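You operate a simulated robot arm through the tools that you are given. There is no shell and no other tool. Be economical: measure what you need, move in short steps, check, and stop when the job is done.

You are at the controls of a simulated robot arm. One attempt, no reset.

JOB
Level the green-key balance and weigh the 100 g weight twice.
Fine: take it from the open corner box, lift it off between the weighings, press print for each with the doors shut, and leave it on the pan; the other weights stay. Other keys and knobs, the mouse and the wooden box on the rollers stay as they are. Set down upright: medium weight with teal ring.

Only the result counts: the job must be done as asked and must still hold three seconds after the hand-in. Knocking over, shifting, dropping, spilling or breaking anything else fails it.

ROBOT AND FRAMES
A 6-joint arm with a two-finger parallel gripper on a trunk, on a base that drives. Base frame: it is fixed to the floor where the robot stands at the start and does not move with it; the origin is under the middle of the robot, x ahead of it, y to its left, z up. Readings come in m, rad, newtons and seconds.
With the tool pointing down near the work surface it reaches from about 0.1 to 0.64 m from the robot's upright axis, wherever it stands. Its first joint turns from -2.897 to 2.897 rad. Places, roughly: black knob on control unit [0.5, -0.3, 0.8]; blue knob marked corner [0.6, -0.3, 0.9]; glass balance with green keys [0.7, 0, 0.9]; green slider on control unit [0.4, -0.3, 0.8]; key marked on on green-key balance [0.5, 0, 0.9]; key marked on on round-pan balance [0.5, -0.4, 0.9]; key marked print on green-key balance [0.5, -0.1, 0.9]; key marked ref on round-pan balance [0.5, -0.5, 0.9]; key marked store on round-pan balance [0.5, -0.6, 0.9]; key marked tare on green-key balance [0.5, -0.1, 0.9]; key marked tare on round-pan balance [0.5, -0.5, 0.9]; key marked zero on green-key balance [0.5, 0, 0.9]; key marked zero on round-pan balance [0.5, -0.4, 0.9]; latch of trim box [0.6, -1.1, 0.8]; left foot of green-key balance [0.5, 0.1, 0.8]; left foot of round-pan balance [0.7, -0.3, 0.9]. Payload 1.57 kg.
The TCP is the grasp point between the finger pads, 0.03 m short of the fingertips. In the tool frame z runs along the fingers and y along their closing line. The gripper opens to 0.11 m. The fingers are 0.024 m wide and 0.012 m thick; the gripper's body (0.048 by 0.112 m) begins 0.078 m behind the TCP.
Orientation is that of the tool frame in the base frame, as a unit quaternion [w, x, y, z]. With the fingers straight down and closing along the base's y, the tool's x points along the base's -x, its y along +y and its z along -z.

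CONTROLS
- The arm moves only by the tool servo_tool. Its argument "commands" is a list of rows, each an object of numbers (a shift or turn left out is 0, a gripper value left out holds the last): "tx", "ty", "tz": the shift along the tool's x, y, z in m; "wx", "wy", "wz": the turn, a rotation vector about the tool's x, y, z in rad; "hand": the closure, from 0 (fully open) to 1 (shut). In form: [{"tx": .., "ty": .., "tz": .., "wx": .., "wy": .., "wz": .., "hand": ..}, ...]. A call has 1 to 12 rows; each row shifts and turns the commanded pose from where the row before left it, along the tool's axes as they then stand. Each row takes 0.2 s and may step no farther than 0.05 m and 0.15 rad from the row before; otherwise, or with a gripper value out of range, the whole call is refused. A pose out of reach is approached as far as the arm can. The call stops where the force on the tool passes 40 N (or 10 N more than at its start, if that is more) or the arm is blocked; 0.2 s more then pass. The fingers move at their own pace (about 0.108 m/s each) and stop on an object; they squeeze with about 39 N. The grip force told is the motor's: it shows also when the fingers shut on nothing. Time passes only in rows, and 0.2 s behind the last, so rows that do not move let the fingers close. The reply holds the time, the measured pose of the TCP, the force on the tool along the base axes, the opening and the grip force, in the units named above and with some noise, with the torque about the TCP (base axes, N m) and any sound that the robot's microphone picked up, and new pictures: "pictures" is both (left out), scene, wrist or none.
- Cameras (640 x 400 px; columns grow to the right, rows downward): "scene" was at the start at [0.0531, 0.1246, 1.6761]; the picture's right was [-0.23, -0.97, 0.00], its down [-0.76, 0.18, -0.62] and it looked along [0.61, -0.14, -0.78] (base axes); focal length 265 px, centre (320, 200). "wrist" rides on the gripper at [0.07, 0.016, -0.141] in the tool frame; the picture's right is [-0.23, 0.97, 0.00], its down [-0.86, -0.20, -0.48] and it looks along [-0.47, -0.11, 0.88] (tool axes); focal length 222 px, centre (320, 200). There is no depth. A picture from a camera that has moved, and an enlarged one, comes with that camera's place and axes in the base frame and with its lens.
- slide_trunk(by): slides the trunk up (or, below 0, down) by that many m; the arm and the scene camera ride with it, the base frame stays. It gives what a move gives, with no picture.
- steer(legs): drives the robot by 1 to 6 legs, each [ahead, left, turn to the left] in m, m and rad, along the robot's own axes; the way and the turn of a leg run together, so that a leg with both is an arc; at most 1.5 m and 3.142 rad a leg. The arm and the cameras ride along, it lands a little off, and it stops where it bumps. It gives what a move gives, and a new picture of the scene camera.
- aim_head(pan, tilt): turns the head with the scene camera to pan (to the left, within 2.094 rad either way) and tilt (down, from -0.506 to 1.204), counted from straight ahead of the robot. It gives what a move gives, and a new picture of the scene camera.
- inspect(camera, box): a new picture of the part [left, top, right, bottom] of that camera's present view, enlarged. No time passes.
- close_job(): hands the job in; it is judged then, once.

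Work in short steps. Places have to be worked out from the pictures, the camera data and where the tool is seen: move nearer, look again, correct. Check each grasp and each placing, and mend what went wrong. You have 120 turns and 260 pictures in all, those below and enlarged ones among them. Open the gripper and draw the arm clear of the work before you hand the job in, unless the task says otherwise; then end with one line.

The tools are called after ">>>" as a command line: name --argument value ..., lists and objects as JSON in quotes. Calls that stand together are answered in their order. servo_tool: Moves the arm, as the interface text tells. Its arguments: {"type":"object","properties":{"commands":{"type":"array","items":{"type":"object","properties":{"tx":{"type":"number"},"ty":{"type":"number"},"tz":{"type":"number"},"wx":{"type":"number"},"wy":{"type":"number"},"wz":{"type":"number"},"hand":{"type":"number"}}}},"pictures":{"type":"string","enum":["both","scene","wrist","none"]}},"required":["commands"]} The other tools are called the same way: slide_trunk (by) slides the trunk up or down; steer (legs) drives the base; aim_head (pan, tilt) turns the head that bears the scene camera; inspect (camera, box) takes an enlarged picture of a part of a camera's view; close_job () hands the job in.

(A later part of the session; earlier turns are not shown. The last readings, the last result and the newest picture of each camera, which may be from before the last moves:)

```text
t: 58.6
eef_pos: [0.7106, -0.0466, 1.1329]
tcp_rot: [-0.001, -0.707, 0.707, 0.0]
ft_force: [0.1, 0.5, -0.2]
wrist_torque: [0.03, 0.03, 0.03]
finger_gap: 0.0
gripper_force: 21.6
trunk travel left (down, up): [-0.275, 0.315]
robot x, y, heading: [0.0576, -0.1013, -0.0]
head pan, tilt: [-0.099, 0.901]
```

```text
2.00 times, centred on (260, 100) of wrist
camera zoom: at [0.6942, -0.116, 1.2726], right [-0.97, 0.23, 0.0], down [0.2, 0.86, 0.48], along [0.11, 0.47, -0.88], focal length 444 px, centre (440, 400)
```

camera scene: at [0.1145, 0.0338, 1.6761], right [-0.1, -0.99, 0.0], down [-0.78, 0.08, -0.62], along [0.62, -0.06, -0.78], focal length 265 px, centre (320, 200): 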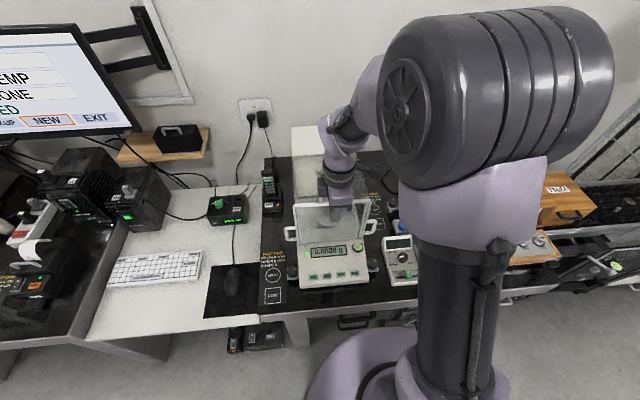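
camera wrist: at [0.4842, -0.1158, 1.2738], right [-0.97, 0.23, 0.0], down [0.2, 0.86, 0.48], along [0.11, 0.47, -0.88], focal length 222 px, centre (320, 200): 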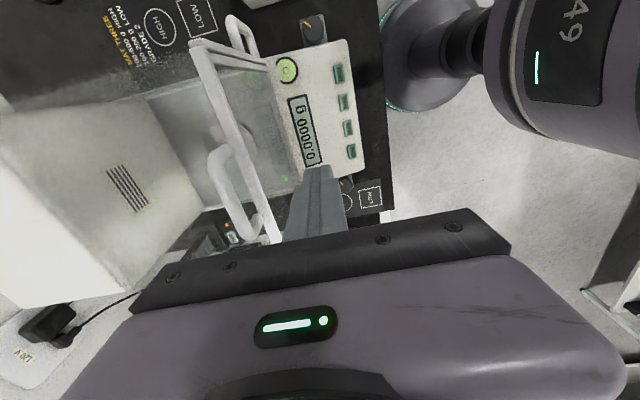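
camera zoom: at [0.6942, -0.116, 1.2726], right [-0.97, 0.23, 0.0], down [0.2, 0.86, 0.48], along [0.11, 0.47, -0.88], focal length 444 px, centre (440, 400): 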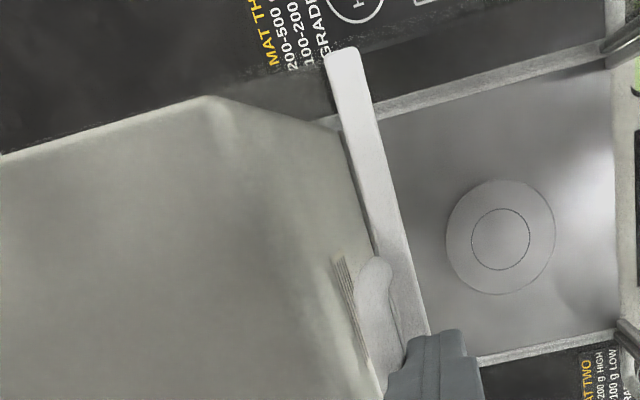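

The top is fully open, and the pan centre is at about (0.66, -0.048). I lift and retract, then drive right toward the weights box.

>>> servo_tool --commands '[{"ty": 0.02, "tz": -0.02}, {"tz": -0.05}, {"tz": -0.03}, {"ty": 0.05}, {"ty": 0.05}, {"ty": 0.05}, {"ty": 0.04}]' --pictures "none"

>>> steer --legs '[[0, -0.32, 0]]'

>>> servo_tool --commands '[{"hand": 0.3, "tx": 0.04}, {"tx": 0.045}, {"tx": 0.045}, {"tx": 0.045}]' --pictures "both"

```text
t: 60.2
eef_pos: [0.4989, -0.0468, 1.2339]
tcp_rot: [0.0, 0.707, -0.707, 0.0]
ft_force: [0.2, -0.6, 0.1]
wrist_torque: [0.02, -0.01, 0.02]
finger_gap: 0.0
gripper_force: 21.1
trunk travel left (down, up): [-0.275, 0.315]
robot x, y, heading: [0.0572, -0.1016, 0.001]
head pan, tilt: [-0.099, 0.901]
```

```text
t: 62.3
eef_pos: [0.5011, -0.361, 1.234]
tcp_rot: [0.001, 0.708, -0.706, -0.001]
ft_force: [0.3, -0.2, 0.6]
wrist_torque: [0.02, -0.01, -0.03]
finger_gap: 0.0002
gripper_force: 21.1
trunk travel left (down, up): [-0.275, 0.315]
robot x, y, heading: [0.0578, -0.4177, 0.005]
head pan, tilt: [-0.099, 0.901]
camera scene: at [0.1146, -0.2821, 1.6762], right [-0.09, -1.0, 0.0], down [-0.78, 0.07, -0.62], along [0.62, -0.06, -0.78], focal length 265 px, centre (320, 200)
```

scene: 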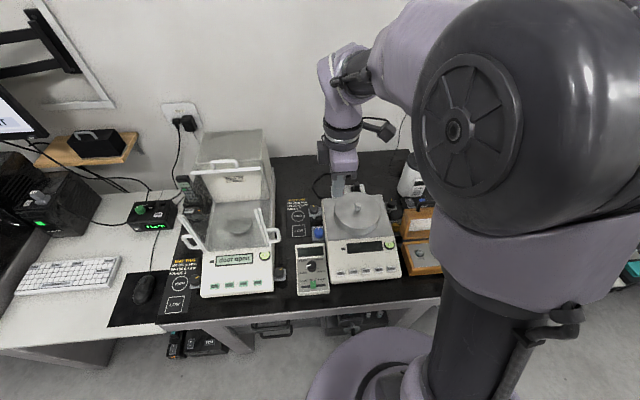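

```text
t: 63.3
eef_pos: [0.5006, -0.5371, 1.2334]
tcp_rot: [0.0, 0.709, -0.705, 0.0]
ft_force: [0.2, -0.3, 0.5]
wrist_torque: [0.07, 0.01, 0.0]
finger_gap: 0.0768
gripper_force: 0.0
trunk travel left (down, up): [-0.275, 0.315]
robot x, y, heading: [0.0617, -0.4158, 0.002]
head pan, tilt: [-0.099, 0.901]
camera scene: at [0.1149, -0.2822, 1.6761], right [-0.09, -1.0, 0.0], down [-0.78, 0.07, -0.62], along [0.62, -0.06, -0.78], focal length 265 px, centre (320, 200)
camera wrist: at [0.4848, -0.6062, 1.3729], right [-0.98, 0.22, 0.0], down [0.19, 0.86, 0.48], along [0.11, 0.47, -0.88], focal length 222 px, centre (320, 200)
```

scene: 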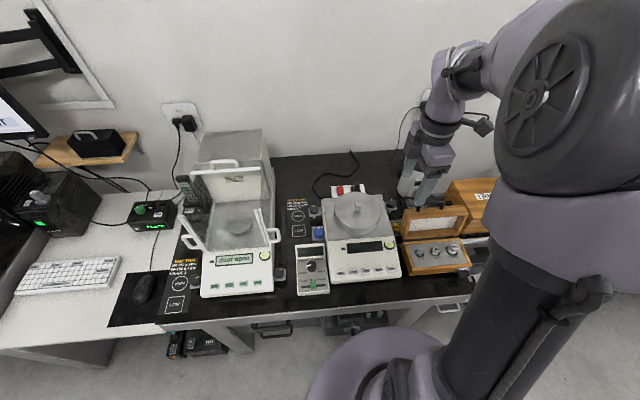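
wrist: 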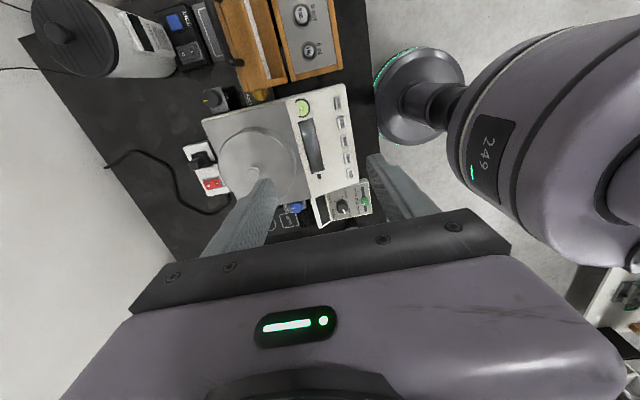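

I enlarge the open weights box.

>>> inspect --camera "scene" --box '[396, 225, 476, 275]'

>>> inspect --camera "wrist" --box '[230, 0, 358, 80]'

```text
8.00 times, centred on (436, 250) of scene
camera zoom: at [0.1149, -0.2822, 1.6761], right [-0.09, -1.0, 0.0], down [-0.78, 0.07, -0.62], along [0.62, -0.06, -0.78], focal length 2117 px, centre (-608, -200)
```

zoom: 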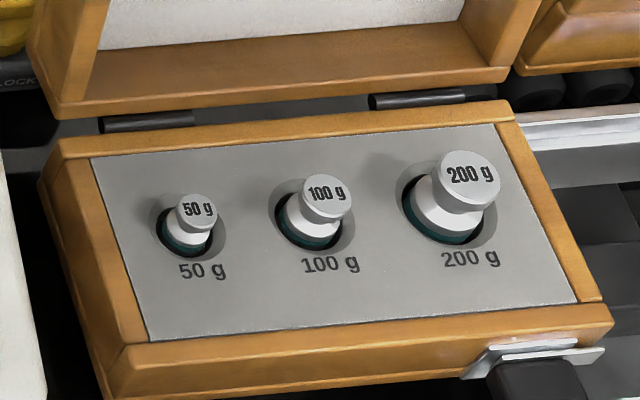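

```text
5.00 times, centred on (294, 40) of wrist
camera zoom: at [0.4848, -0.6062, 1.3729], right [-0.98, 0.22, 0.0], down [0.19, 0.86, 0.48], along [0.11, 0.47, -0.88], focal length 1111 px, centre (450, 1000)
```

zoom: 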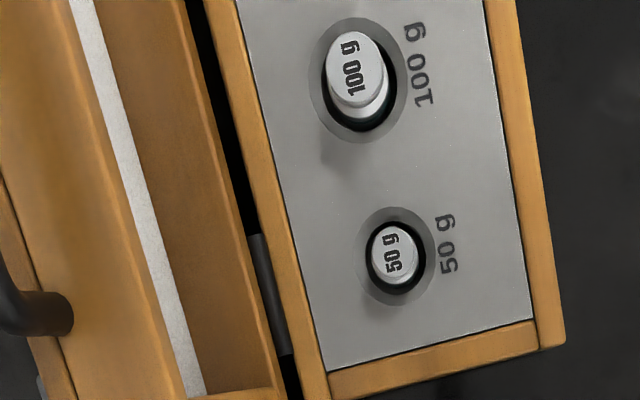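

All three weights are clear, and the 100 g head is near (0.495, -0.715, 0.87). I move above it and look again.

>>> servo_tool --commands '[{"tx": 0.045}, {"tx": 0.045}, {"tx": 0.045}, {"tx": 0.03}, {"tz": 0.05}, {"tz": 0.05}, {"tz": 0.05}, {"tz": 0.05}, {"ty": 0.004}]' --pictures "both"

>>> inspect --camera "wrist" --box '[220, 80, 412, 200]'

```text
t: 65.3
eef_pos: [0.5007, -0.6987, 1.0329]
tcp_rot: [0.0, 0.708, -0.706, 0.0]
ft_force: [-0.3, -0.9, 0.4]
wrist_torque: [-0.03, -0.01, 0.02]
finger_gap: 0.0769
gripper_force: 0.0
trunk travel left (down, up): [-0.275, 0.315]
robot x, y, heading: [0.0598, -0.4182, 0.004]
head pan, tilt: [-0.099, 0.901]
camera scene: at [0.1139, -0.2808, 1.6761], right [-0.09, -1.0, 0.0], down [-0.78, 0.07, -0.62], along [0.62, -0.06, -0.78], focal length 265 px, centre (320, 200)
camera wrist: at [0.4848, -0.7683, 1.1735], right [-0.97, 0.22, 0.0], down [0.19, 0.86, 0.48], along [0.11, 0.47, -0.88], focal length 222 px, centre (320, 200)
```

scene: 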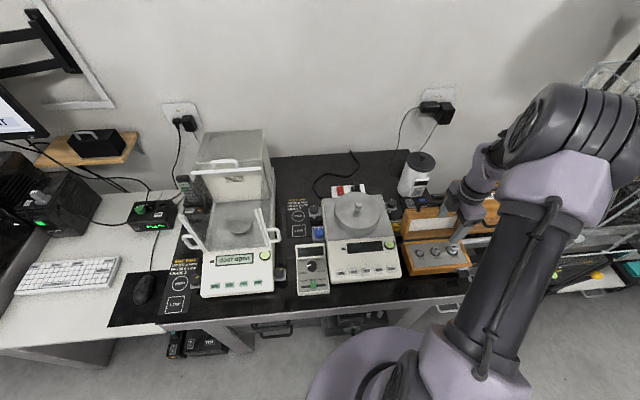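
wrist: 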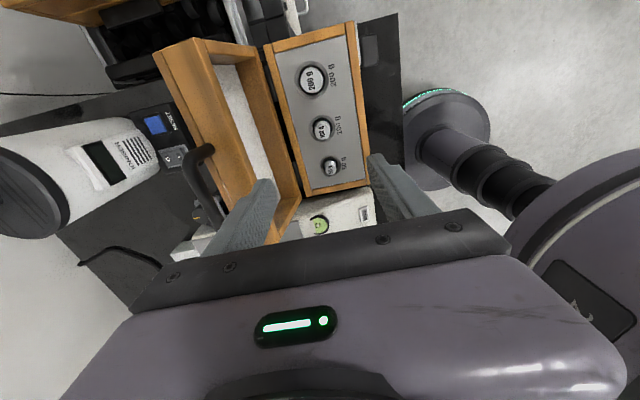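

```text
3.33 times, centred on (316, 140) of wrist
camera zoom: at [0.4848, -0.7683, 1.1735], right [-0.97, 0.22, 0.0], down [0.19, 0.86, 0.48], along [0.11, 0.47, -0.88], focal length 740 px, centre (333, 400)
```

zoom: 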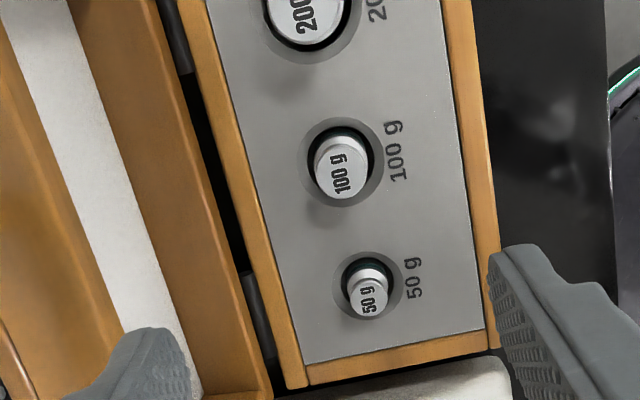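

The 100 g head is at about (0.496, -0.7105), its top at z about 0.89 and the plate at about 0.872. I centre over it, narrow the gap and descend partway.

>>> servo_tool --commands '[{"tx": 0.012, "ty": 0.0045, "hand": 0.55}, {"tz": 0.05}, {"tz": 0.04}, {}]' --pictures "none"

>>> inspect --camera "wrist" --box '[240, 100, 400, 200]'

>>> inspect --camera "scene" --box '[396, 215, 476, 265]'

```text
t: 66.3
eef_pos: [0.4937, -0.7115, 0.9425]
tcp_rot: [0.0, 0.709, -0.705, 0.0]
ft_force: [0.5, 0.3, 0.5]
wrist_torque: [-0.04, 0.0, 0.01]
finger_gap: 0.0494
gripper_force: 0.1
trunk travel left (down, up): [-0.275, 0.315]
robot x, y, heading: [0.0573, -0.4169, 0.004]
head pan, tilt: [-0.099, 0.901]
```

```text
4.00 times, centred on (320, 150) of wrist
camera zoom: at [0.4783, -0.7814, 1.0821], right [-0.98, 0.22, 0.0], down [0.19, 0.86, 0.48], along [0.11, 0.47, -0.88], focal length 888 px, centre (320, 400)
```

zoom: 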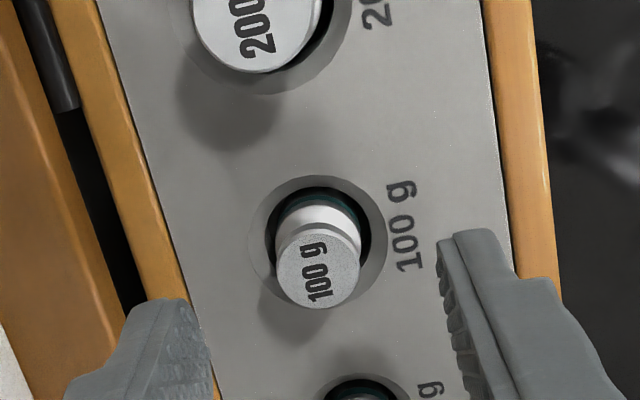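

```text
8.00 times, centred on (436, 240) of scene
camera zoom: at [0.1145, -0.2809, 1.6761], right [-0.09, -1.0, 0.0], down [-0.78, 0.07, -0.62], along [0.62, -0.06, -0.78], focal length 2117 px, centre (-608, -120)
```

zoom: 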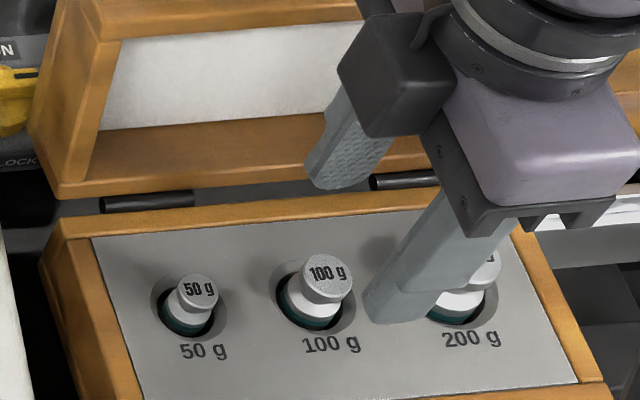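

Alignment is within 1 mm. I lower to grip the head just above the plate and close.

>>> servo_tool --commands '[{"ty": -0.001, "tz": 0.02}, {"tz": 0.014}, {"hand": 0.72}, {"hand": 1.0}, {}, {}]' --pictures "none"

>>> inspect --camera "wrist" --box '[240, 100, 400, 200]'

```text
t: 67.7
eef_pos: [0.4962, -0.7108, 0.9105]
tcp_rot: [0.0, 0.709, -0.705, -0.001]
ft_force: [0.3, 0.6, 0.1]
wrist_torque: [0.0, -0.02, -0.02]
finger_gap: 0.019
gripper_force: 33.3
trunk travel left (down, up): [-0.275, 0.315]
robot x, y, heading: [0.0634, -0.4121, 0.008]
head pan, tilt: [-0.099, 0.901]
```

```text
4.00 times, centred on (320, 150) of wrist
camera zoom: at [0.4798, -0.7803, 1.0488], right [-0.98, 0.22, 0.0], down [0.19, 0.86, 0.48], along [0.11, 0.47, -0.88], focal length 888 px, centre (320, 400)
```

zoom: 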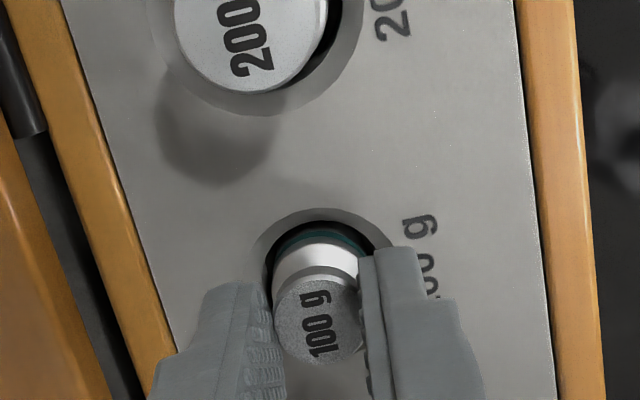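

The head is gripped with a gap of 0.019 and no side force. I lift straight up.

>>> servo_tool --commands '[{"tz": -0.02}, {"tz": -0.03}, {"tz": -0.05}, {"tz": -0.05}]' --pictures "none"

>>> inspect --camera "wrist" --box '[220, 80, 412, 200]'

>>> inspect --camera "scene" --box '[396, 195, 492, 255]'

```text
t: 68.7
eef_pos: [0.496, -0.7104, 1.0619]
tcp_rot: [0.0, 0.709, -0.705, 0.0]
ft_force: [-0.5, -0.4, -0.5]
wrist_torque: [-0.03, -0.04, 0.0]
finger_gap: 0.0186
gripper_force: 33.3
trunk travel left (down, up): [-0.275, 0.315]
robot x, y, heading: [0.0584, -0.4102, 0.005]
head pan, tilt: [-0.099, 0.901]
```

```text
3.33 times, centred on (316, 140) of wrist
camera zoom: at [0.4795, -0.7798, 1.2007], right [-0.98, 0.22, 0.0], down [0.19, 0.86, 0.48], along [0.11, 0.47, -0.88], focal length 740 px, centre (333, 400)
```

zoom: 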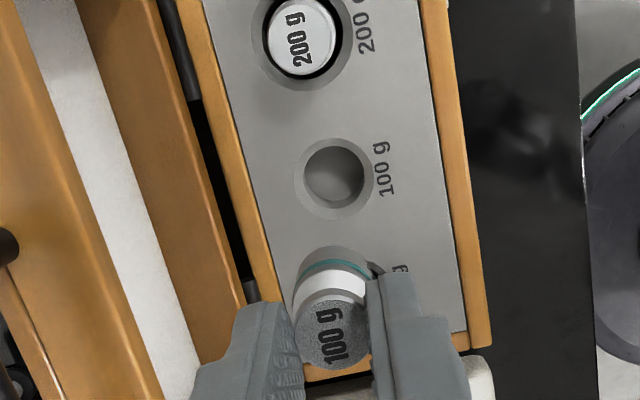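

```text
6.67 times, centred on (444, 225) of scene
camera zoom: at [0.114, -0.2807, 1.6761], right [-0.09, -1.0, 0.0], down [-0.78, 0.07, -0.62], along [0.62, -0.06, -0.78], focal length 1764 px, centre (-507, 33)
```

zoom: 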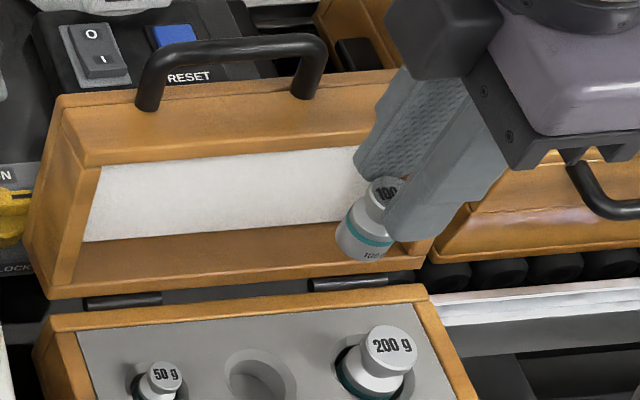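

The weight is held upright. I raise it well above everything and drive back toward the green-key balance.

>>> servo_tool --commands '[{"tz": -0.05}, {"tz": -0.05}, {"tz": -0.05}, {"tz": -0.03}, {"tx": -0.045}, {"tx": -0.045}, {"tx": -0.045}, {"tx": -0.045}]' --pictures "none"

>>> steer --legs '[[0.0, 0.32, 0]]'

```text
t: 70.5
eef_pos: [0.4932, -0.5278, 1.2397]
tcp_rot: [0.0, 0.709, -0.705, 0.002]
ft_force: [-0.1, 0.2, -1.1]
wrist_torque: [-0.02, -0.01, -0.01]
finger_gap: 0.0187
gripper_force: 32.6
trunk travel left (down, up): [-0.275, 0.315]
robot x, y, heading: [0.0581, -0.4161, 0.008]
head pan, tilt: [-0.099, 0.901]
```

```text
t: 72.7
eef_pos: [0.492, -0.2115, 1.2395]
tcp_rot: [-0.001, 0.709, -0.706, 0.0]
ft_force: [0.1, 0.2, -1.2]
wrist_torque: [-0.04, 0.01, -0.02]
finger_gap: 0.0187
gripper_force: 33.0
trunk travel left (down, up): [-0.275, 0.315]
robot x, y, heading: [0.0594, -0.0938, 0.002]
head pan, tilt: [-0.099, 0.901]
camera scene: at [0.1138, 0.0398, 1.676], right [-0.1, -1.0, 0.0], down [-0.78, 0.08, -0.62], along [0.62, -0.06, -0.78], focal length 265 px, centre (320, 200)
```

scene: 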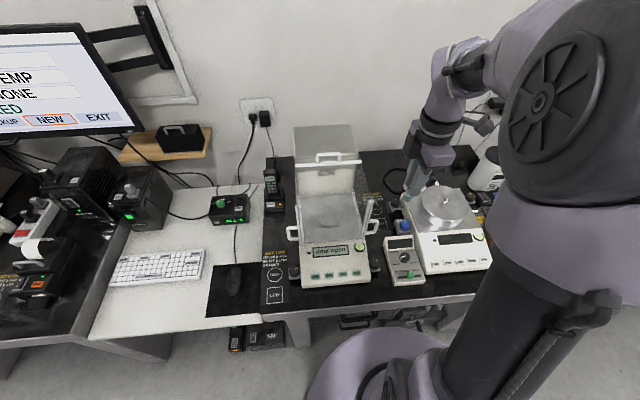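

I zoom on the open chamber to refine the pan location.

>>> inspect --camera "scene" --box '[280, 140, 392, 250]'

```text
3.64 times, centred on (336, 195) of scene
camera zoom: at [0.1138, 0.0398, 1.676], right [-0.1, -1.0, 0.0], down [-0.78, 0.08, -0.62], along [0.62, -0.06, -0.78], focal length 962 px, centre (262, 218)
```

zoom: 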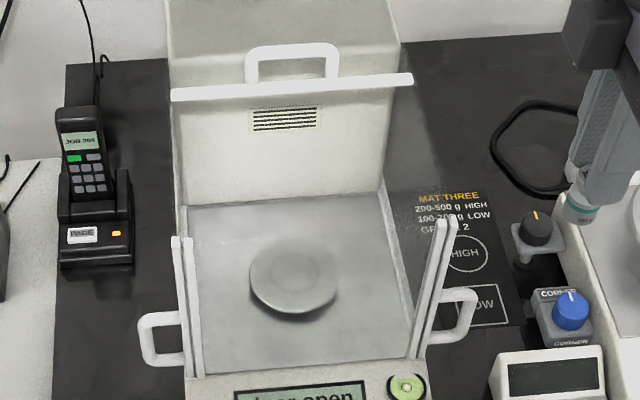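

The pan centre is at about (0.658, -0.048) with its top at z about 0.897. I move above it at safe height and yaw 45° so the camera housing clears the chamber walls.

>>> servo_tool --commands '[{"tx": -0.045}, {"tx": -0.045}, {"tx": -0.045}, {"tx": -0.0285}, {"ty": -0.045, "wz": 0}, {"ty": -0.045}, {"ty": -0.045}, {"ty": -0.031}]' --pictures "none"

>>> servo_tool --commands '[{"wz": 0.15}, {"wz": 0.15}, {"wz": 0.15}, {"wz": 0.15}, {"wz": 0.15}, {"wz": 0.035}, {}]' --pictures "both"

```text
t: 74.5
eef_pos: [0.6589, -0.0465, 1.2402]
tcp_rot: [0.001, 0.707, -0.707, -0.001]
ft_force: [1.0, 0.3, -1.1]
wrist_torque: [-0.02, 0.0, 0.02]
finger_gap: 0.0187
gripper_force: 33.4
trunk travel left (down, up): [-0.275, 0.315]
robot x, y, heading: [0.0576, -0.0975, -0.001]
head pan, tilt: [-0.099, 0.901]
```

```text
t: 76.1
eef_pos: [0.6579, -0.0476, 1.2401]
tcp_rot: [0.0, -0.384, 0.924, 0.001]
ft_force: [0.3, 0.9, -1.7]
wrist_torque: [0.02, -0.02, -0.02]
finger_gap: 0.0185
gripper_force: 33.1
trunk travel left (down, up): [-0.275, 0.315]
robot x, y, heading: [0.0607, -0.0926, 0.003]
head pan, tilt: [-0.099, 0.901]
camera scene: at [0.1139, 0.0389, 1.6761], right [-0.1, -1.0, 0.0], down [-0.78, 0.08, -0.62], along [0.62, -0.06, -0.78], focal length 265 px, centre (320, 200)
camera wrist: at [0.5966, -0.0854, 1.38], right [-0.53, 0.85, 0.0], down [0.74, 0.47, 0.48], along [0.41, 0.25, -0.88], focal length 222 px, centre (320, 200)
```

scene: 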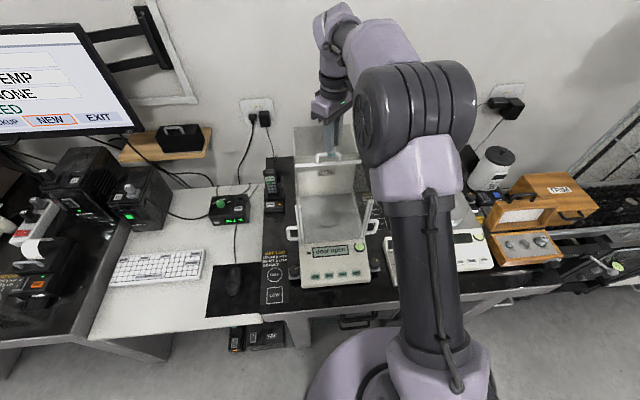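
wrist: 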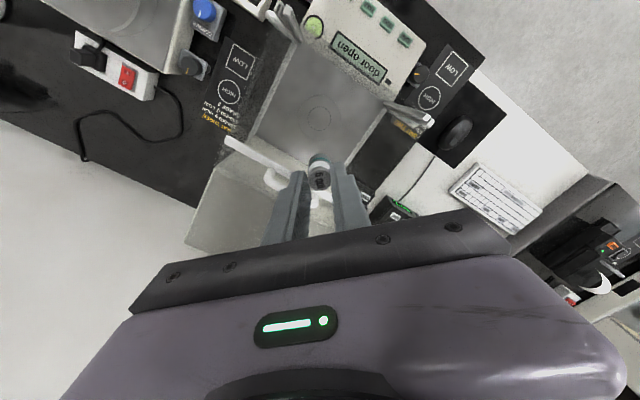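

I descend into the chamber in stages.

>>> servo_tool --commands '[{"tz": 0.045}, {"tz": 0.045}, {"tz": 0.045}, {"tz": 0.045}]' --pictures "both"

>>> inspect --camera "scene" --box '[280, 170, 392, 240]'

>>> inspect --camera "wrist" --box '[220, 60, 412, 200]'

```text
t: 77.1
eef_pos: [0.6602, -0.049, 1.0591]
tcp_rot: [0.0, -0.384, 0.923, 0.0]
ft_force: [0.1, 0.0, -1.2]
wrist_torque: [0.01, 0.05, 0.0]
finger_gap: 0.0187
gripper_force: 33.1
trunk travel left (down, up): [-0.275, 0.315]
robot x, y, heading: [0.0605, -0.0942, 0.003]
head pan, tilt: [-0.099, 0.901]
camera scene: at [0.1145, 0.0389, 1.676], right [-0.1, -1.0, 0.0], down [-0.78, 0.08, -0.62], along [0.62, -0.06, -0.78], focal length 265 px, centre (320, 200)
camera wrist: at [0.5992, -0.0875, 1.1983], right [-0.53, 0.85, 0.0], down [0.74, 0.47, 0.48], along [0.41, 0.25, -0.88], focal length 222 px, centre (320, 200)
```

scene: 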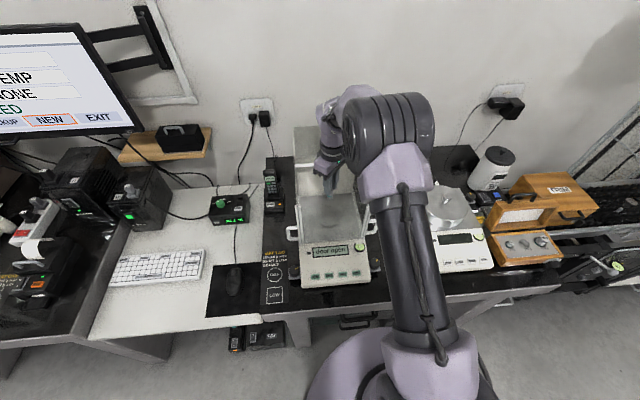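
wrist: 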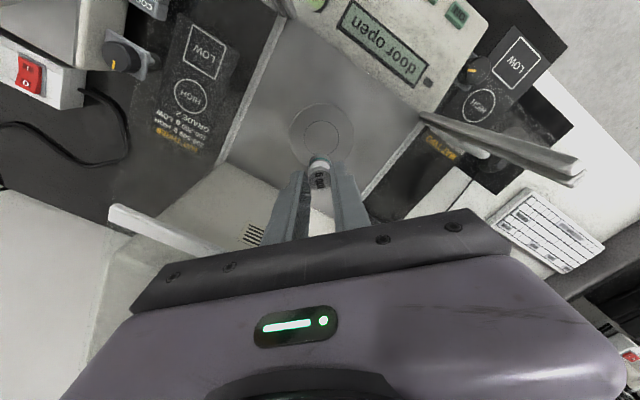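

```text
5.71 times, centred on (336, 205) of scene
camera zoom: at [0.1145, 0.0389, 1.676], right [-0.1, -1.0, 0.0], down [-0.78, 0.08, -0.62], along [0.62, -0.06, -0.78], focal length 1512 px, centre (229, 171)
```

zoom: 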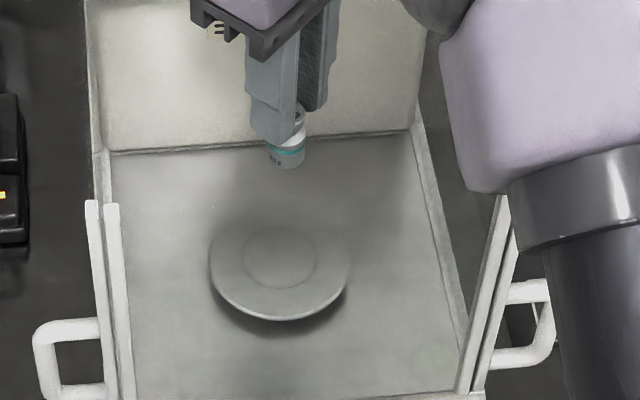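

```text
2.86 times, centred on (316, 130) of wrist
camera zoom: at [0.5992, -0.0875, 1.1983], right [-0.53, 0.85, 0.0], down [0.74, 0.47, 0.48], along [0.41, 0.25, -0.88], focal length 635 px, centre (331, 400)
```

zoom: 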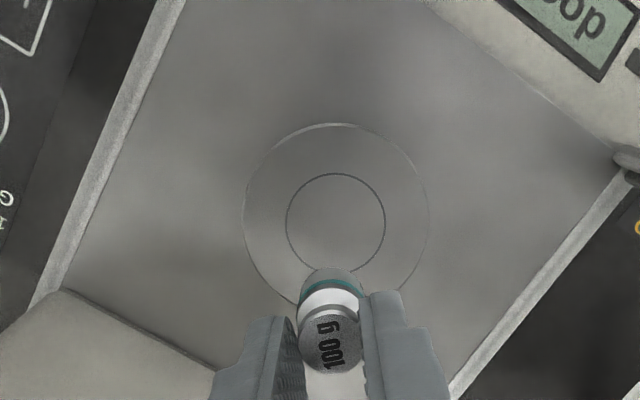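

The weight is well centred over the pan. I continue down with finer steps.

>>> servo_tool --commands '[{"tz": 0.03}, {"tz": 0.025}, {"tz": 0.01}]' --pictures "none"

>>> inspect --camera "scene" --box '[280, 170, 392, 240]'

>>> inspect --camera "wrist" --box '[220, 60, 412, 200]'

```text
t: 77.9
eef_pos: [0.6571, -0.048, 0.993]
tcp_rot: [0.0, -0.385, 0.923, 0.0]
ft_force: [-0.6, -0.1, -1.9]
wrist_torque: [0.02, 0.02, -0.03]
finger_gap: 0.0188
gripper_force: 33.0
trunk travel left (down, up): [-0.275, 0.315]
robot x, y, heading: [0.0578, -0.0924, 0.001]
head pan, tilt: [-0.099, 0.901]
```

```text
5.71 times, centred on (336, 205) of scene
camera zoom: at [0.1141, 0.0389, 1.6761], right [-0.1, -1.0, 0.0], down [-0.78, 0.08, -0.62], along [0.62, -0.06, -0.78], focal length 1512 px, centre (229, 171)
```

zoom: 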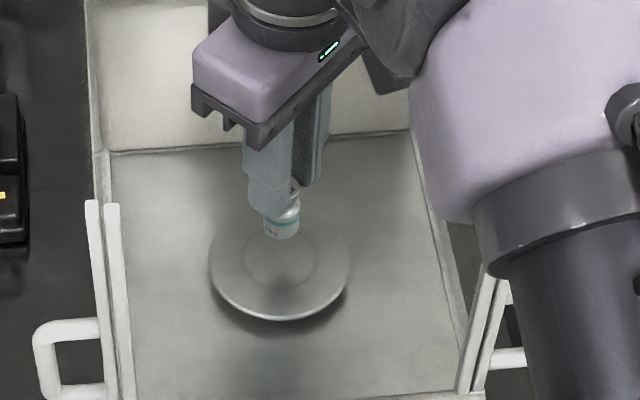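

```text
2.86 times, centred on (316, 130) of wrist
camera zoom: at [0.5969, -0.0864, 1.1334], right [-0.53, 0.85, 0.0], down [0.74, 0.47, 0.48], along [0.41, 0.25, -0.88], focal length 635 px, centre (331, 400)
```

zoom: 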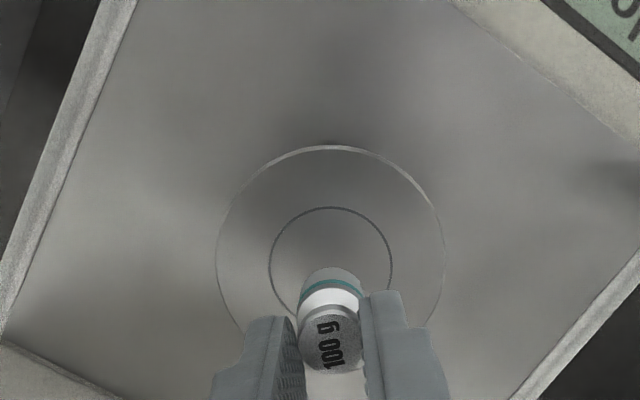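

By proportion about 23 mm remain. I go 16 mm down, then 3 mm steps.

>>> servo_tool --commands '[{"tz": 0.01}, {"tz": 0.006}, {}]' --pictures "none"

>>> inspect --camera "scene" --box '[300, 180, 364, 220]'

>>> servo_tool --commands '[{"tz": 0.003}, {}]' --pictures "none"

```text
t: 78.7
eef_pos: [0.6578, -0.0489, 0.9781]
tcp_rot: [0.0, -0.384, 0.923, 0.0]
ft_force: [-0.6, -1.1, 0.6]
wrist_torque: [-0.04, 0.0, 0.01]
finger_gap: 0.0189
gripper_force: 33.0
trunk travel left (down, up): [-0.275, 0.315]
robot x, y, heading: [0.058, -0.0974, -0.001]
head pan, tilt: [-0.099, 0.901]
```

```text
10.00 times, centred on (332, 200) of scene
camera zoom: at [0.1139, 0.0388, 1.6761], right [-0.1, -1.0, 0.0], down [-0.78, 0.08, -0.62], along [0.62, -0.06, -0.78], focal length 2646 px, centre (200, 200)
```

zoom: 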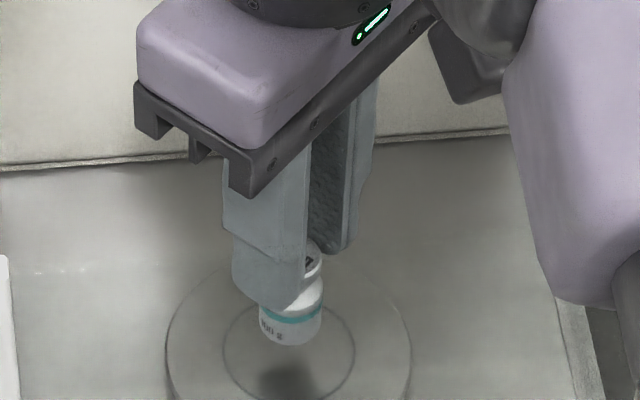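

```text
t: 79.3
eef_pos: [0.6583, -0.0486, 0.975]
tcp_rot: [0.0, -0.384, 0.923, 0.001]
ft_force: [0.0, -0.1, -1.3]
wrist_torque: [-0.01, 0.03, -0.01]
finger_gap: 0.0187
gripper_force: 32.7
trunk travel left (down, up): [-0.275, 0.315]
robot x, y, heading: [0.0581, -0.0942, -0.001]
head pan, tilt: [-0.099, 0.901]
```

The shadow is still separated by roughly 15 mm. I step down further while watching the force.

>>> servo_tool --commands '[{"tz": 0.003}, {"tz": 0.003}, {}]' --pictures "none"

>>> inspect --camera "scene" --box '[310, 195, 358, 225]'

>>> servo_tool --commands '[{"tz": 0.002}, {}]' --pictures "none"

>>> servo_tool --commands '[{"tz": 0.002}, {}]' --pictures "none"

```text
t: 80.1
eef_pos: [0.6575, -0.0492, 0.9696]
tcp_rot: [0.0, -0.384, 0.923, 0.0]
ft_force: [-0.2, -0.1, -1.2]
wrist_torque: [-0.02, 0.01, -0.01]
finger_gap: 0.0185
gripper_force: 33.4
trunk travel left (down, up): [-0.275, 0.315]
robot x, y, heading: [0.0589, -0.0972, 0.001]
head pan, tilt: [-0.099, 0.901]
```

```text
13.33 times, centred on (334, 210) of scene
camera zoom: at [0.1138, 0.0389, 1.6761], right [-0.1, -1.0, 0.0], down [-0.78, 0.08, -0.62], along [0.62, -0.06, -0.78], focal length 3528 px, centre (133, 67)
```

zoom: 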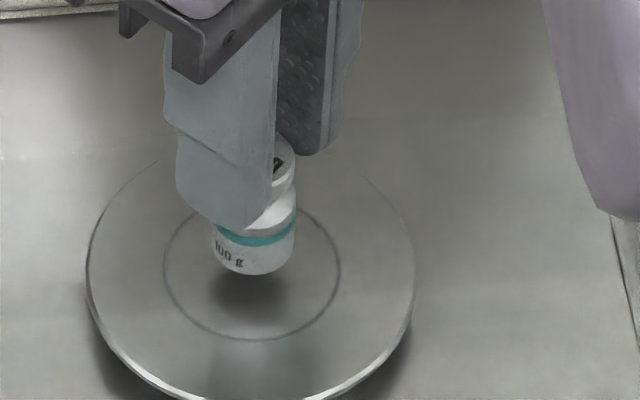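

```text
t: 80.7
eef_pos: [0.6573, -0.0502, 0.9669]
tcp_rot: [0.001, -0.385, 0.923, -0.001]
ft_force: [0.0, 0.0, -1.2]
wrist_torque: [0.0, 0.01, 0.02]
finger_gap: 0.0189
gripper_force: 33.3
trunk travel left (down, up): [-0.275, 0.315]
robot x, y, heading: [0.0599, -0.0999, 0.002]
head pan, tilt: [-0.099, 0.901]
```

```text
t: 81.3
eef_pos: [0.6572, -0.0475, 0.966]
tcp_rot: [-0.001, -0.384, 0.923, 0.001]
ft_force: [-0.1, -0.7, -0.8]
wrist_torque: [0.03, 0.02, 0.0]
finger_gap: 0.0186
gripper_force: 32.5
trunk travel left (down, up): [-0.275, 0.315]
robot x, y, heading: [0.0607, -0.0918, 0.005]
head pan, tilt: [-0.099, 0.901]
```

>>> servo_tool --commands '[{"tz": 0.002}, {"tz": 0.002}, {}]' --pictures "none"

>>> inspect --camera "scene" --box '[310, 195, 358, 225]'

```text
t: 82.1
eef_pos: [0.6583, -0.0482, 0.9613]
tcp_rot: [0.0, -0.384, 0.923, 0.0]
ft_force: [-0.3, -0.5, -0.6]
wrist_torque: [0.0, -0.01, 0.01]
finger_gap: 0.0187
gripper_force: 33.0
trunk travel left (down, up): [-0.275, 0.315]
robot x, y, heading: [0.0592, -0.0992, 0.006]
head pan, tilt: [-0.099, 0.901]
```

```text
13.33 times, centred on (334, 210) of scene
camera zoom: at [0.1139, 0.0389, 1.6761], right [-0.1, -1.0, 0.0], down [-0.78, 0.08, -0.62], along [0.62, -0.06, -0.78], focal length 3528 px, centre (133, 67)
```

zoom: 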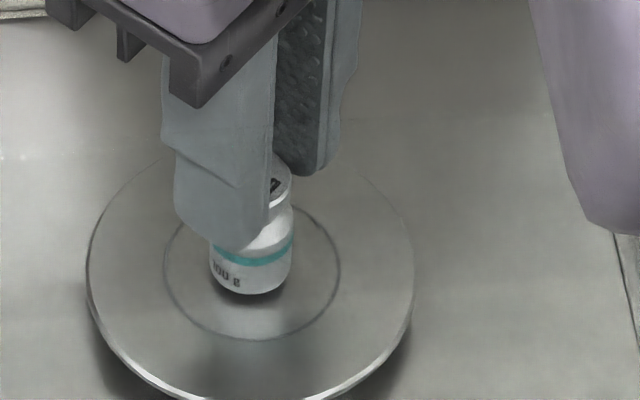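

There are about 3 mm left.

>>> servo_tool --commands '[{"tz": 0.002}, {}]' --pictures "none"

>>> servo_tool --commands '[{"tz": 0.0015}, {}]' --pictures "none"

>>> inspect --camera "scene" --box '[310, 195, 358, 225]'

```text
t: 82.7
eef_pos: [0.6575, -0.0478, 0.9599]
tcp_rot: [0.0, -0.384, 0.923, 0.0]
ft_force: [1.0, 1.6, -0.3]
wrist_torque: [0.02, 0.01, 0.0]
finger_gap: 0.0188
gripper_force: 33.2
trunk travel left (down, up): [-0.275, 0.315]
robot x, y, heading: [0.0583, -0.0949, 0.001]
head pan, tilt: [-0.099, 0.901]
```

```text
t: 83.3
eef_pos: [0.6569, -0.0484, 0.9587]
tcp_rot: [0.0, -0.385, 0.923, 0.0]
ft_force: [0.0, -0.9, -0.7]
wrist_torque: [-0.02, -0.02, -0.01]
finger_gap: 0.0189
gripper_force: 33.1
trunk travel left (down, up): [-0.275, 0.315]
robot x, y, heading: [0.0613, -0.0944, 0.003]
head pan, tilt: [-0.099, 0.901]
```

```text
13.33 times, centred on (334, 210) of scene
camera zoom: at [0.1138, 0.0389, 1.6761], right [-0.1, -1.0, 0.0], down [-0.78, 0.08, -0.62], along [0.62, -0.06, -0.78], focal length 3528 px, centre (133, 67)
```

zoom: 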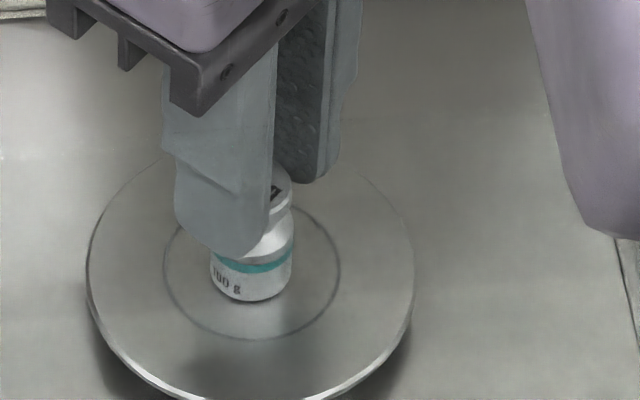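

The weight is almost on the pan. I go one more small step, then check.

>>> servo_tool --commands '[{"tz": 0.001}, {}]' --pictures "none"

>>> servo_tool --commands '[{"tz": 0.001}, {}]' --pictures "none"

>>> inspect --camera "scene" --box '[310, 195, 358, 225]'

```text
t: 83.9
eef_pos: [0.6572, -0.0478, 0.9576]
tcp_rot: [-0.001, -0.385, 0.923, 0.0]
ft_force: [-0.3, -0.1, 2.0]
wrist_torque: [-0.02, -0.02, 0.01]
finger_gap: 0.019
gripper_force: 33.2
trunk travel left (down, up): [-0.275, 0.315]
robot x, y, heading: [0.0587, -0.0965, 0.003]
head pan, tilt: [-0.099, 0.901]
```

```text
t: 84.5
eef_pos: [0.6576, -0.0479, 0.9577]
tcp_rot: [0.001, -0.385, 0.923, 0.0]
ft_force: [0.4, -0.1, 14.0]
wrist_torque: [0.02, -0.01, -0.01]
finger_gap: 0.0187
gripper_force: 33.0
trunk travel left (down, up): [-0.275, 0.315]
robot x, y, heading: [0.0602, -0.0987, 0.002]
head pan, tilt: [-0.099, 0.901]
```

```text
13.33 times, centred on (334, 210) of scene
camera zoom: at [0.1123, 0.0387, 1.6763], right [-0.1, -1.0, 0.0], down [-0.78, 0.08, -0.62], along [0.62, -0.06, -0.78], focal length 3528 px, centre (133, 67)
```

zoom: 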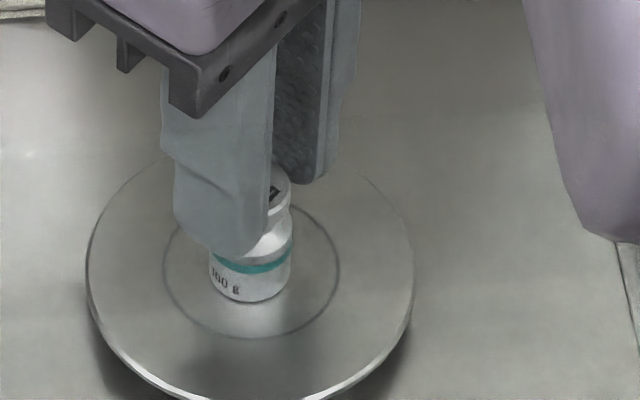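

Contact is at z 0.9577, with 14 N. I ease up, open moderately and check that it stands upright.

>>> servo_tool --commands '[{"tz": -0.001}, {"hand": 0.75}, {"hand": 0.55}, {}]' --pictures "none"

>>> servo_tool --commands '[{"tz": -0.02}, {"tz": -0.04}, {"tz": -0.05}, {"tz": -0.05}, {"tz": -0.05}, {"tz": -0.05}]' --pictures "wrist"

>>> inspect --camera "scene" --box '[290, 180, 386, 280]'

```text
t: 85.5
eef_pos: [0.6575, -0.0475, 0.9569]
tcp_rot: [0.0, -0.384, 0.923, 0.0]
ft_force: [0.1, 0.1, 0.2]
wrist_torque: [-0.01, -0.01, -0.02]
finger_gap: 0.0495
gripper_force: 0.1
trunk travel left (down, up): [-0.275, 0.315]
robot x, y, heading: [0.0604, -0.0944, 0.008]
head pan, tilt: [-0.099, 0.901]
```

```text
t: 86.9
eef_pos: [0.657, -0.0486, 1.2179]
tcp_rot: [0.0, -0.384, 0.923, 0.0]
ft_force: [-0.8, -0.1, 0.4]
wrist_torque: [0.0, -0.02, 0.0]
finger_gap: 0.0495
gripper_force: 0.1
trunk travel left (down, up): [-0.275, 0.315]
robot x, y, heading: [0.0581, -0.0937, 0.004]
head pan, tilt: [-0.099, 0.901]
camera wrist: at [0.5972, -0.0865, 1.3583], right [-0.53, 0.85, 0.0], down [0.74, 0.47, 0.48], along [0.41, 0.25, -0.88], focal length 222 px, centre (320, 200)
```

wrist: 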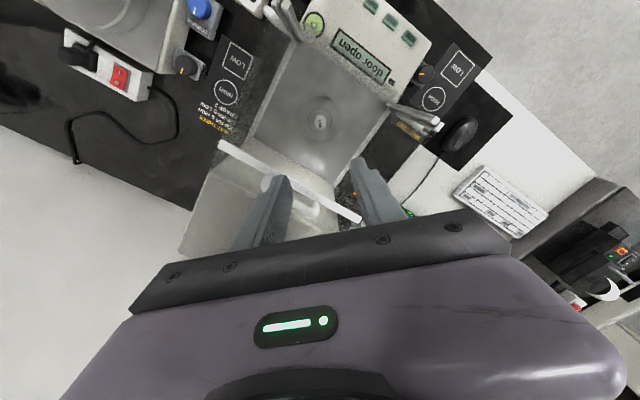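

```text
4.00 times, centred on (338, 230) of scene
camera zoom: at [0.1133, 0.0388, 1.6761], right [-0.1, -1.0, 0.0], down [-0.78, 0.08, -0.62], along [0.62, -0.06, -0.78], focal length 1058 px, centre (248, 80)
```

zoom: 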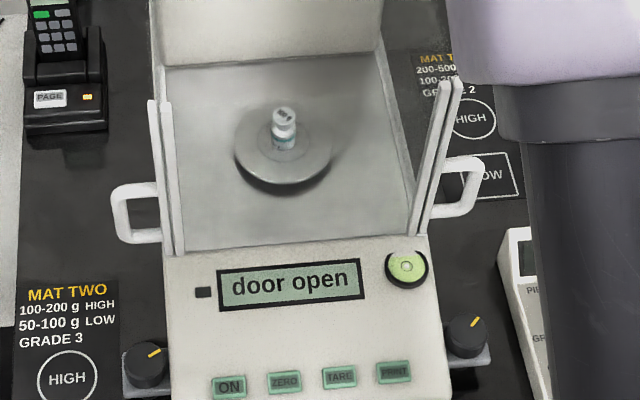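

The weight stands on the pan. To close the door I square the yaw and straddle the handle with open fingers, then pull forward with the rear finger.

>>> servo_tool --commands '[{"wz": -0.15, "hand": 0.0}, {"wz": -0.15}, {"wz": -0.15}, {"wz": -0.15}, {"wz": -0.15}, {"wz": -0.035}, {"ty": -0.043, "tx": -0.003}, {}]' --pictures "wrist"

>>> inspect --camera "wrist" --box '[160, 40, 420, 240]'

```text
t: 88.7
eef_pos: [0.6977, -0.0444, 1.2169]
tcp_rot: [0.0, 0.708, -0.706, 0.0]
ft_force: [0.3, -0.6, 0.3]
wrist_torque: [0.0, -0.01, 0.02]
finger_gap: 0.1102
gripper_force: 0.1
trunk travel left (down, up): [-0.275, 0.315]
robot x, y, heading: [0.0615, -0.0928, -0.0]
head pan, tilt: [-0.099, 0.901]
camera wrist: at [0.6816, -0.1136, 1.3558], right [-0.97, 0.22, 0.0], down [0.2, 0.86, 0.48], along [0.11, 0.47, -0.88], focal length 222 px, centre (320, 200)
```

wrist: 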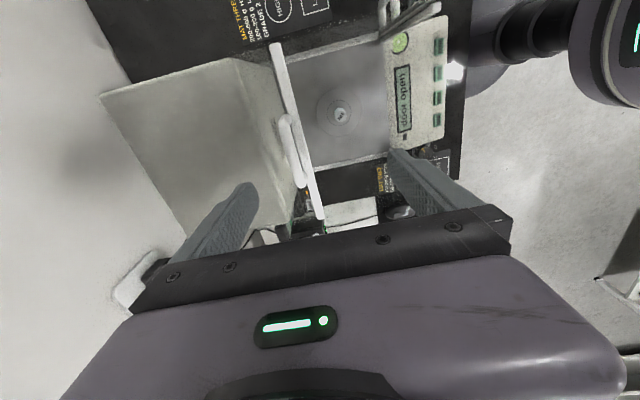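

```text
2.00 times, centred on (290, 140) of wrist
camera zoom: at [0.6816, -0.1136, 1.3558], right [-0.97, 0.22, 0.0], down [0.2, 0.86, 0.48], along [0.11, 0.47, -0.88], focal length 444 px, centre (380, 320)
```

zoom: 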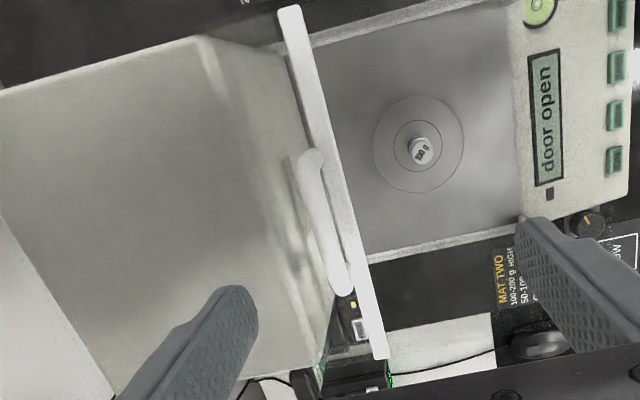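

The handle at x about 0.724 lies between the fingers. I descend to handle height and pull forward.

>>> servo_tool --commands '[{"tx": 0.006}, {"tz": 0.04}, {"tz": 0.04}, {"ty": 0.02}, {"ty": 0.03}, {"ty": 0.03}]' --pictures "none"

>>> inspect --camera "wrist" --box '[160, 40, 420, 240]'

```text
t: 90.1
eef_pos: [0.6179, -0.0517, 1.1378]
tcp_rot: [0.0, 0.708, -0.706, 0.001]
ft_force: [0.4, -0.2, 0.3]
wrist_torque: [-0.02, -0.03, 0.01]
finger_gap: 0.1099
gripper_force: 0.0
trunk travel left (down, up): [-0.275, 0.315]
robot x, y, heading: [0.059, -0.0996, 0.002]
head pan, tilt: [-0.099, 0.901]
```

```text
2.00 times, centred on (290, 140) of wrist
camera zoom: at [0.6024, -0.1203, 1.278], right [-0.97, 0.22, 0.0], down [0.2, 0.86, 0.48], along [0.11, 0.47, -0.88], focal length 444 px, centre (380, 320)
```

zoom: 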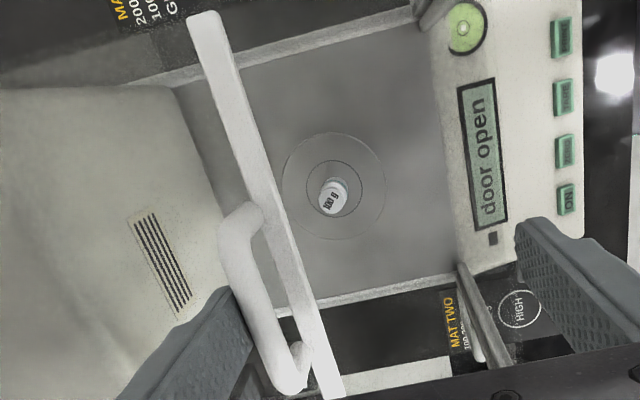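

The door follows, so I keep pulling.

>>> servo_tool --commands '[{"ty": 0.03}, {"ty": 0.03}, {"ty": 0.02}, {"ty": 0.01}, {}]' --pictures "none"

>>> inspect --camera "wrist" --box '[160, 40, 420, 240]'

>>> inspect --camera "scene" --box '[290, 180, 386, 280]'

```text
t: 91.3
eef_pos: [0.5307, -0.0502, 1.1367]
tcp_rot: [0.001, 0.709, -0.706, 0.0]
ft_force: [-0.2, -0.2, -0.4]
wrist_torque: [-0.04, -0.02, -0.01]
finger_gap: 0.11
gripper_force: 0.2
trunk travel left (down, up): [-0.275, 0.315]
robot x, y, heading: [0.0579, -0.0939, 0.001]
head pan, tilt: [-0.099, 0.901]
```

```text
2.00 times, centred on (290, 140) of wrist
camera zoom: at [0.5147, -0.1206, 1.2772], right [-0.97, 0.22, 0.0], down [0.2, 0.86, 0.48], along [0.11, 0.47, -0.88], focal length 444 px, centre (380, 320)
```

zoom: 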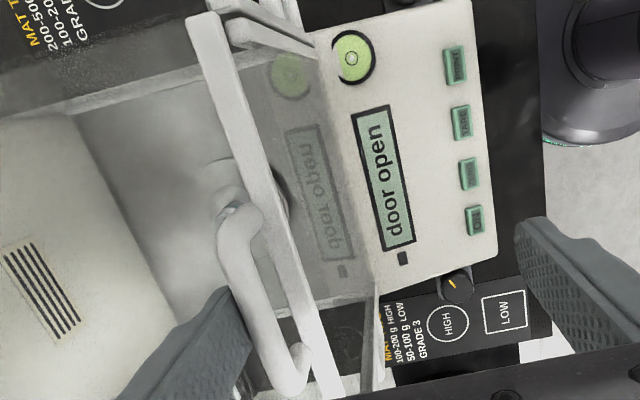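

```text
4.00 times, centred on (338, 230) of scene
camera zoom: at [0.1137, 0.0389, 1.6761], right [-0.1, -1.0, 0.0], down [-0.78, 0.08, -0.62], along [0.62, -0.06, -0.78], focal length 1058 px, centre (248, 80)
```

zoom: 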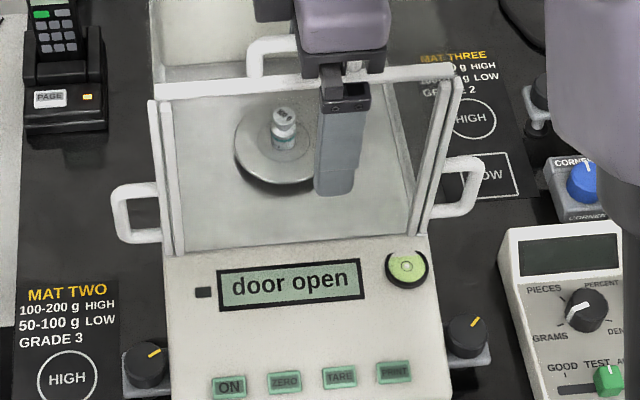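

The door is nearly shut, so I continue in small steps.

>>> servo_tool --commands '[{"ty": 0.006}, {"ty": 0.004}, {"ty": 0.003}, {}]' --pictures "none"

>>> inspect --camera "scene" --box '[290, 180, 386, 280]'

```text
t: 92.3
eef_pos: [0.5202, -0.0515, 1.1386]
tcp_rot: [0.0, 0.708, -0.706, 0.0]
ft_force: [18.2, -2.8, 7.0]
wrist_torque: [0.0, -0.62, -0.17]
finger_gap: 0.1099
gripper_force: 0.0
trunk travel left (down, up): [-0.275, 0.315]
robot x, y, heading: [0.0563, -0.0983, 0.005]
head pan, tilt: [-0.099, 0.901]
```

```text
4.00 times, centred on (338, 230) of scene
camera zoom: at [0.1165, 0.0384, 1.6761], right [-0.1, -1.0, 0.0], down [-0.78, 0.08, -0.62], along [0.62, -0.06, -0.78], focal length 1058 px, centre (248, 80)
```

zoom: 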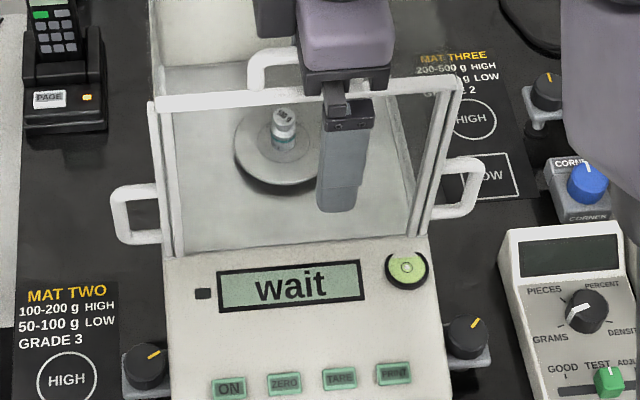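

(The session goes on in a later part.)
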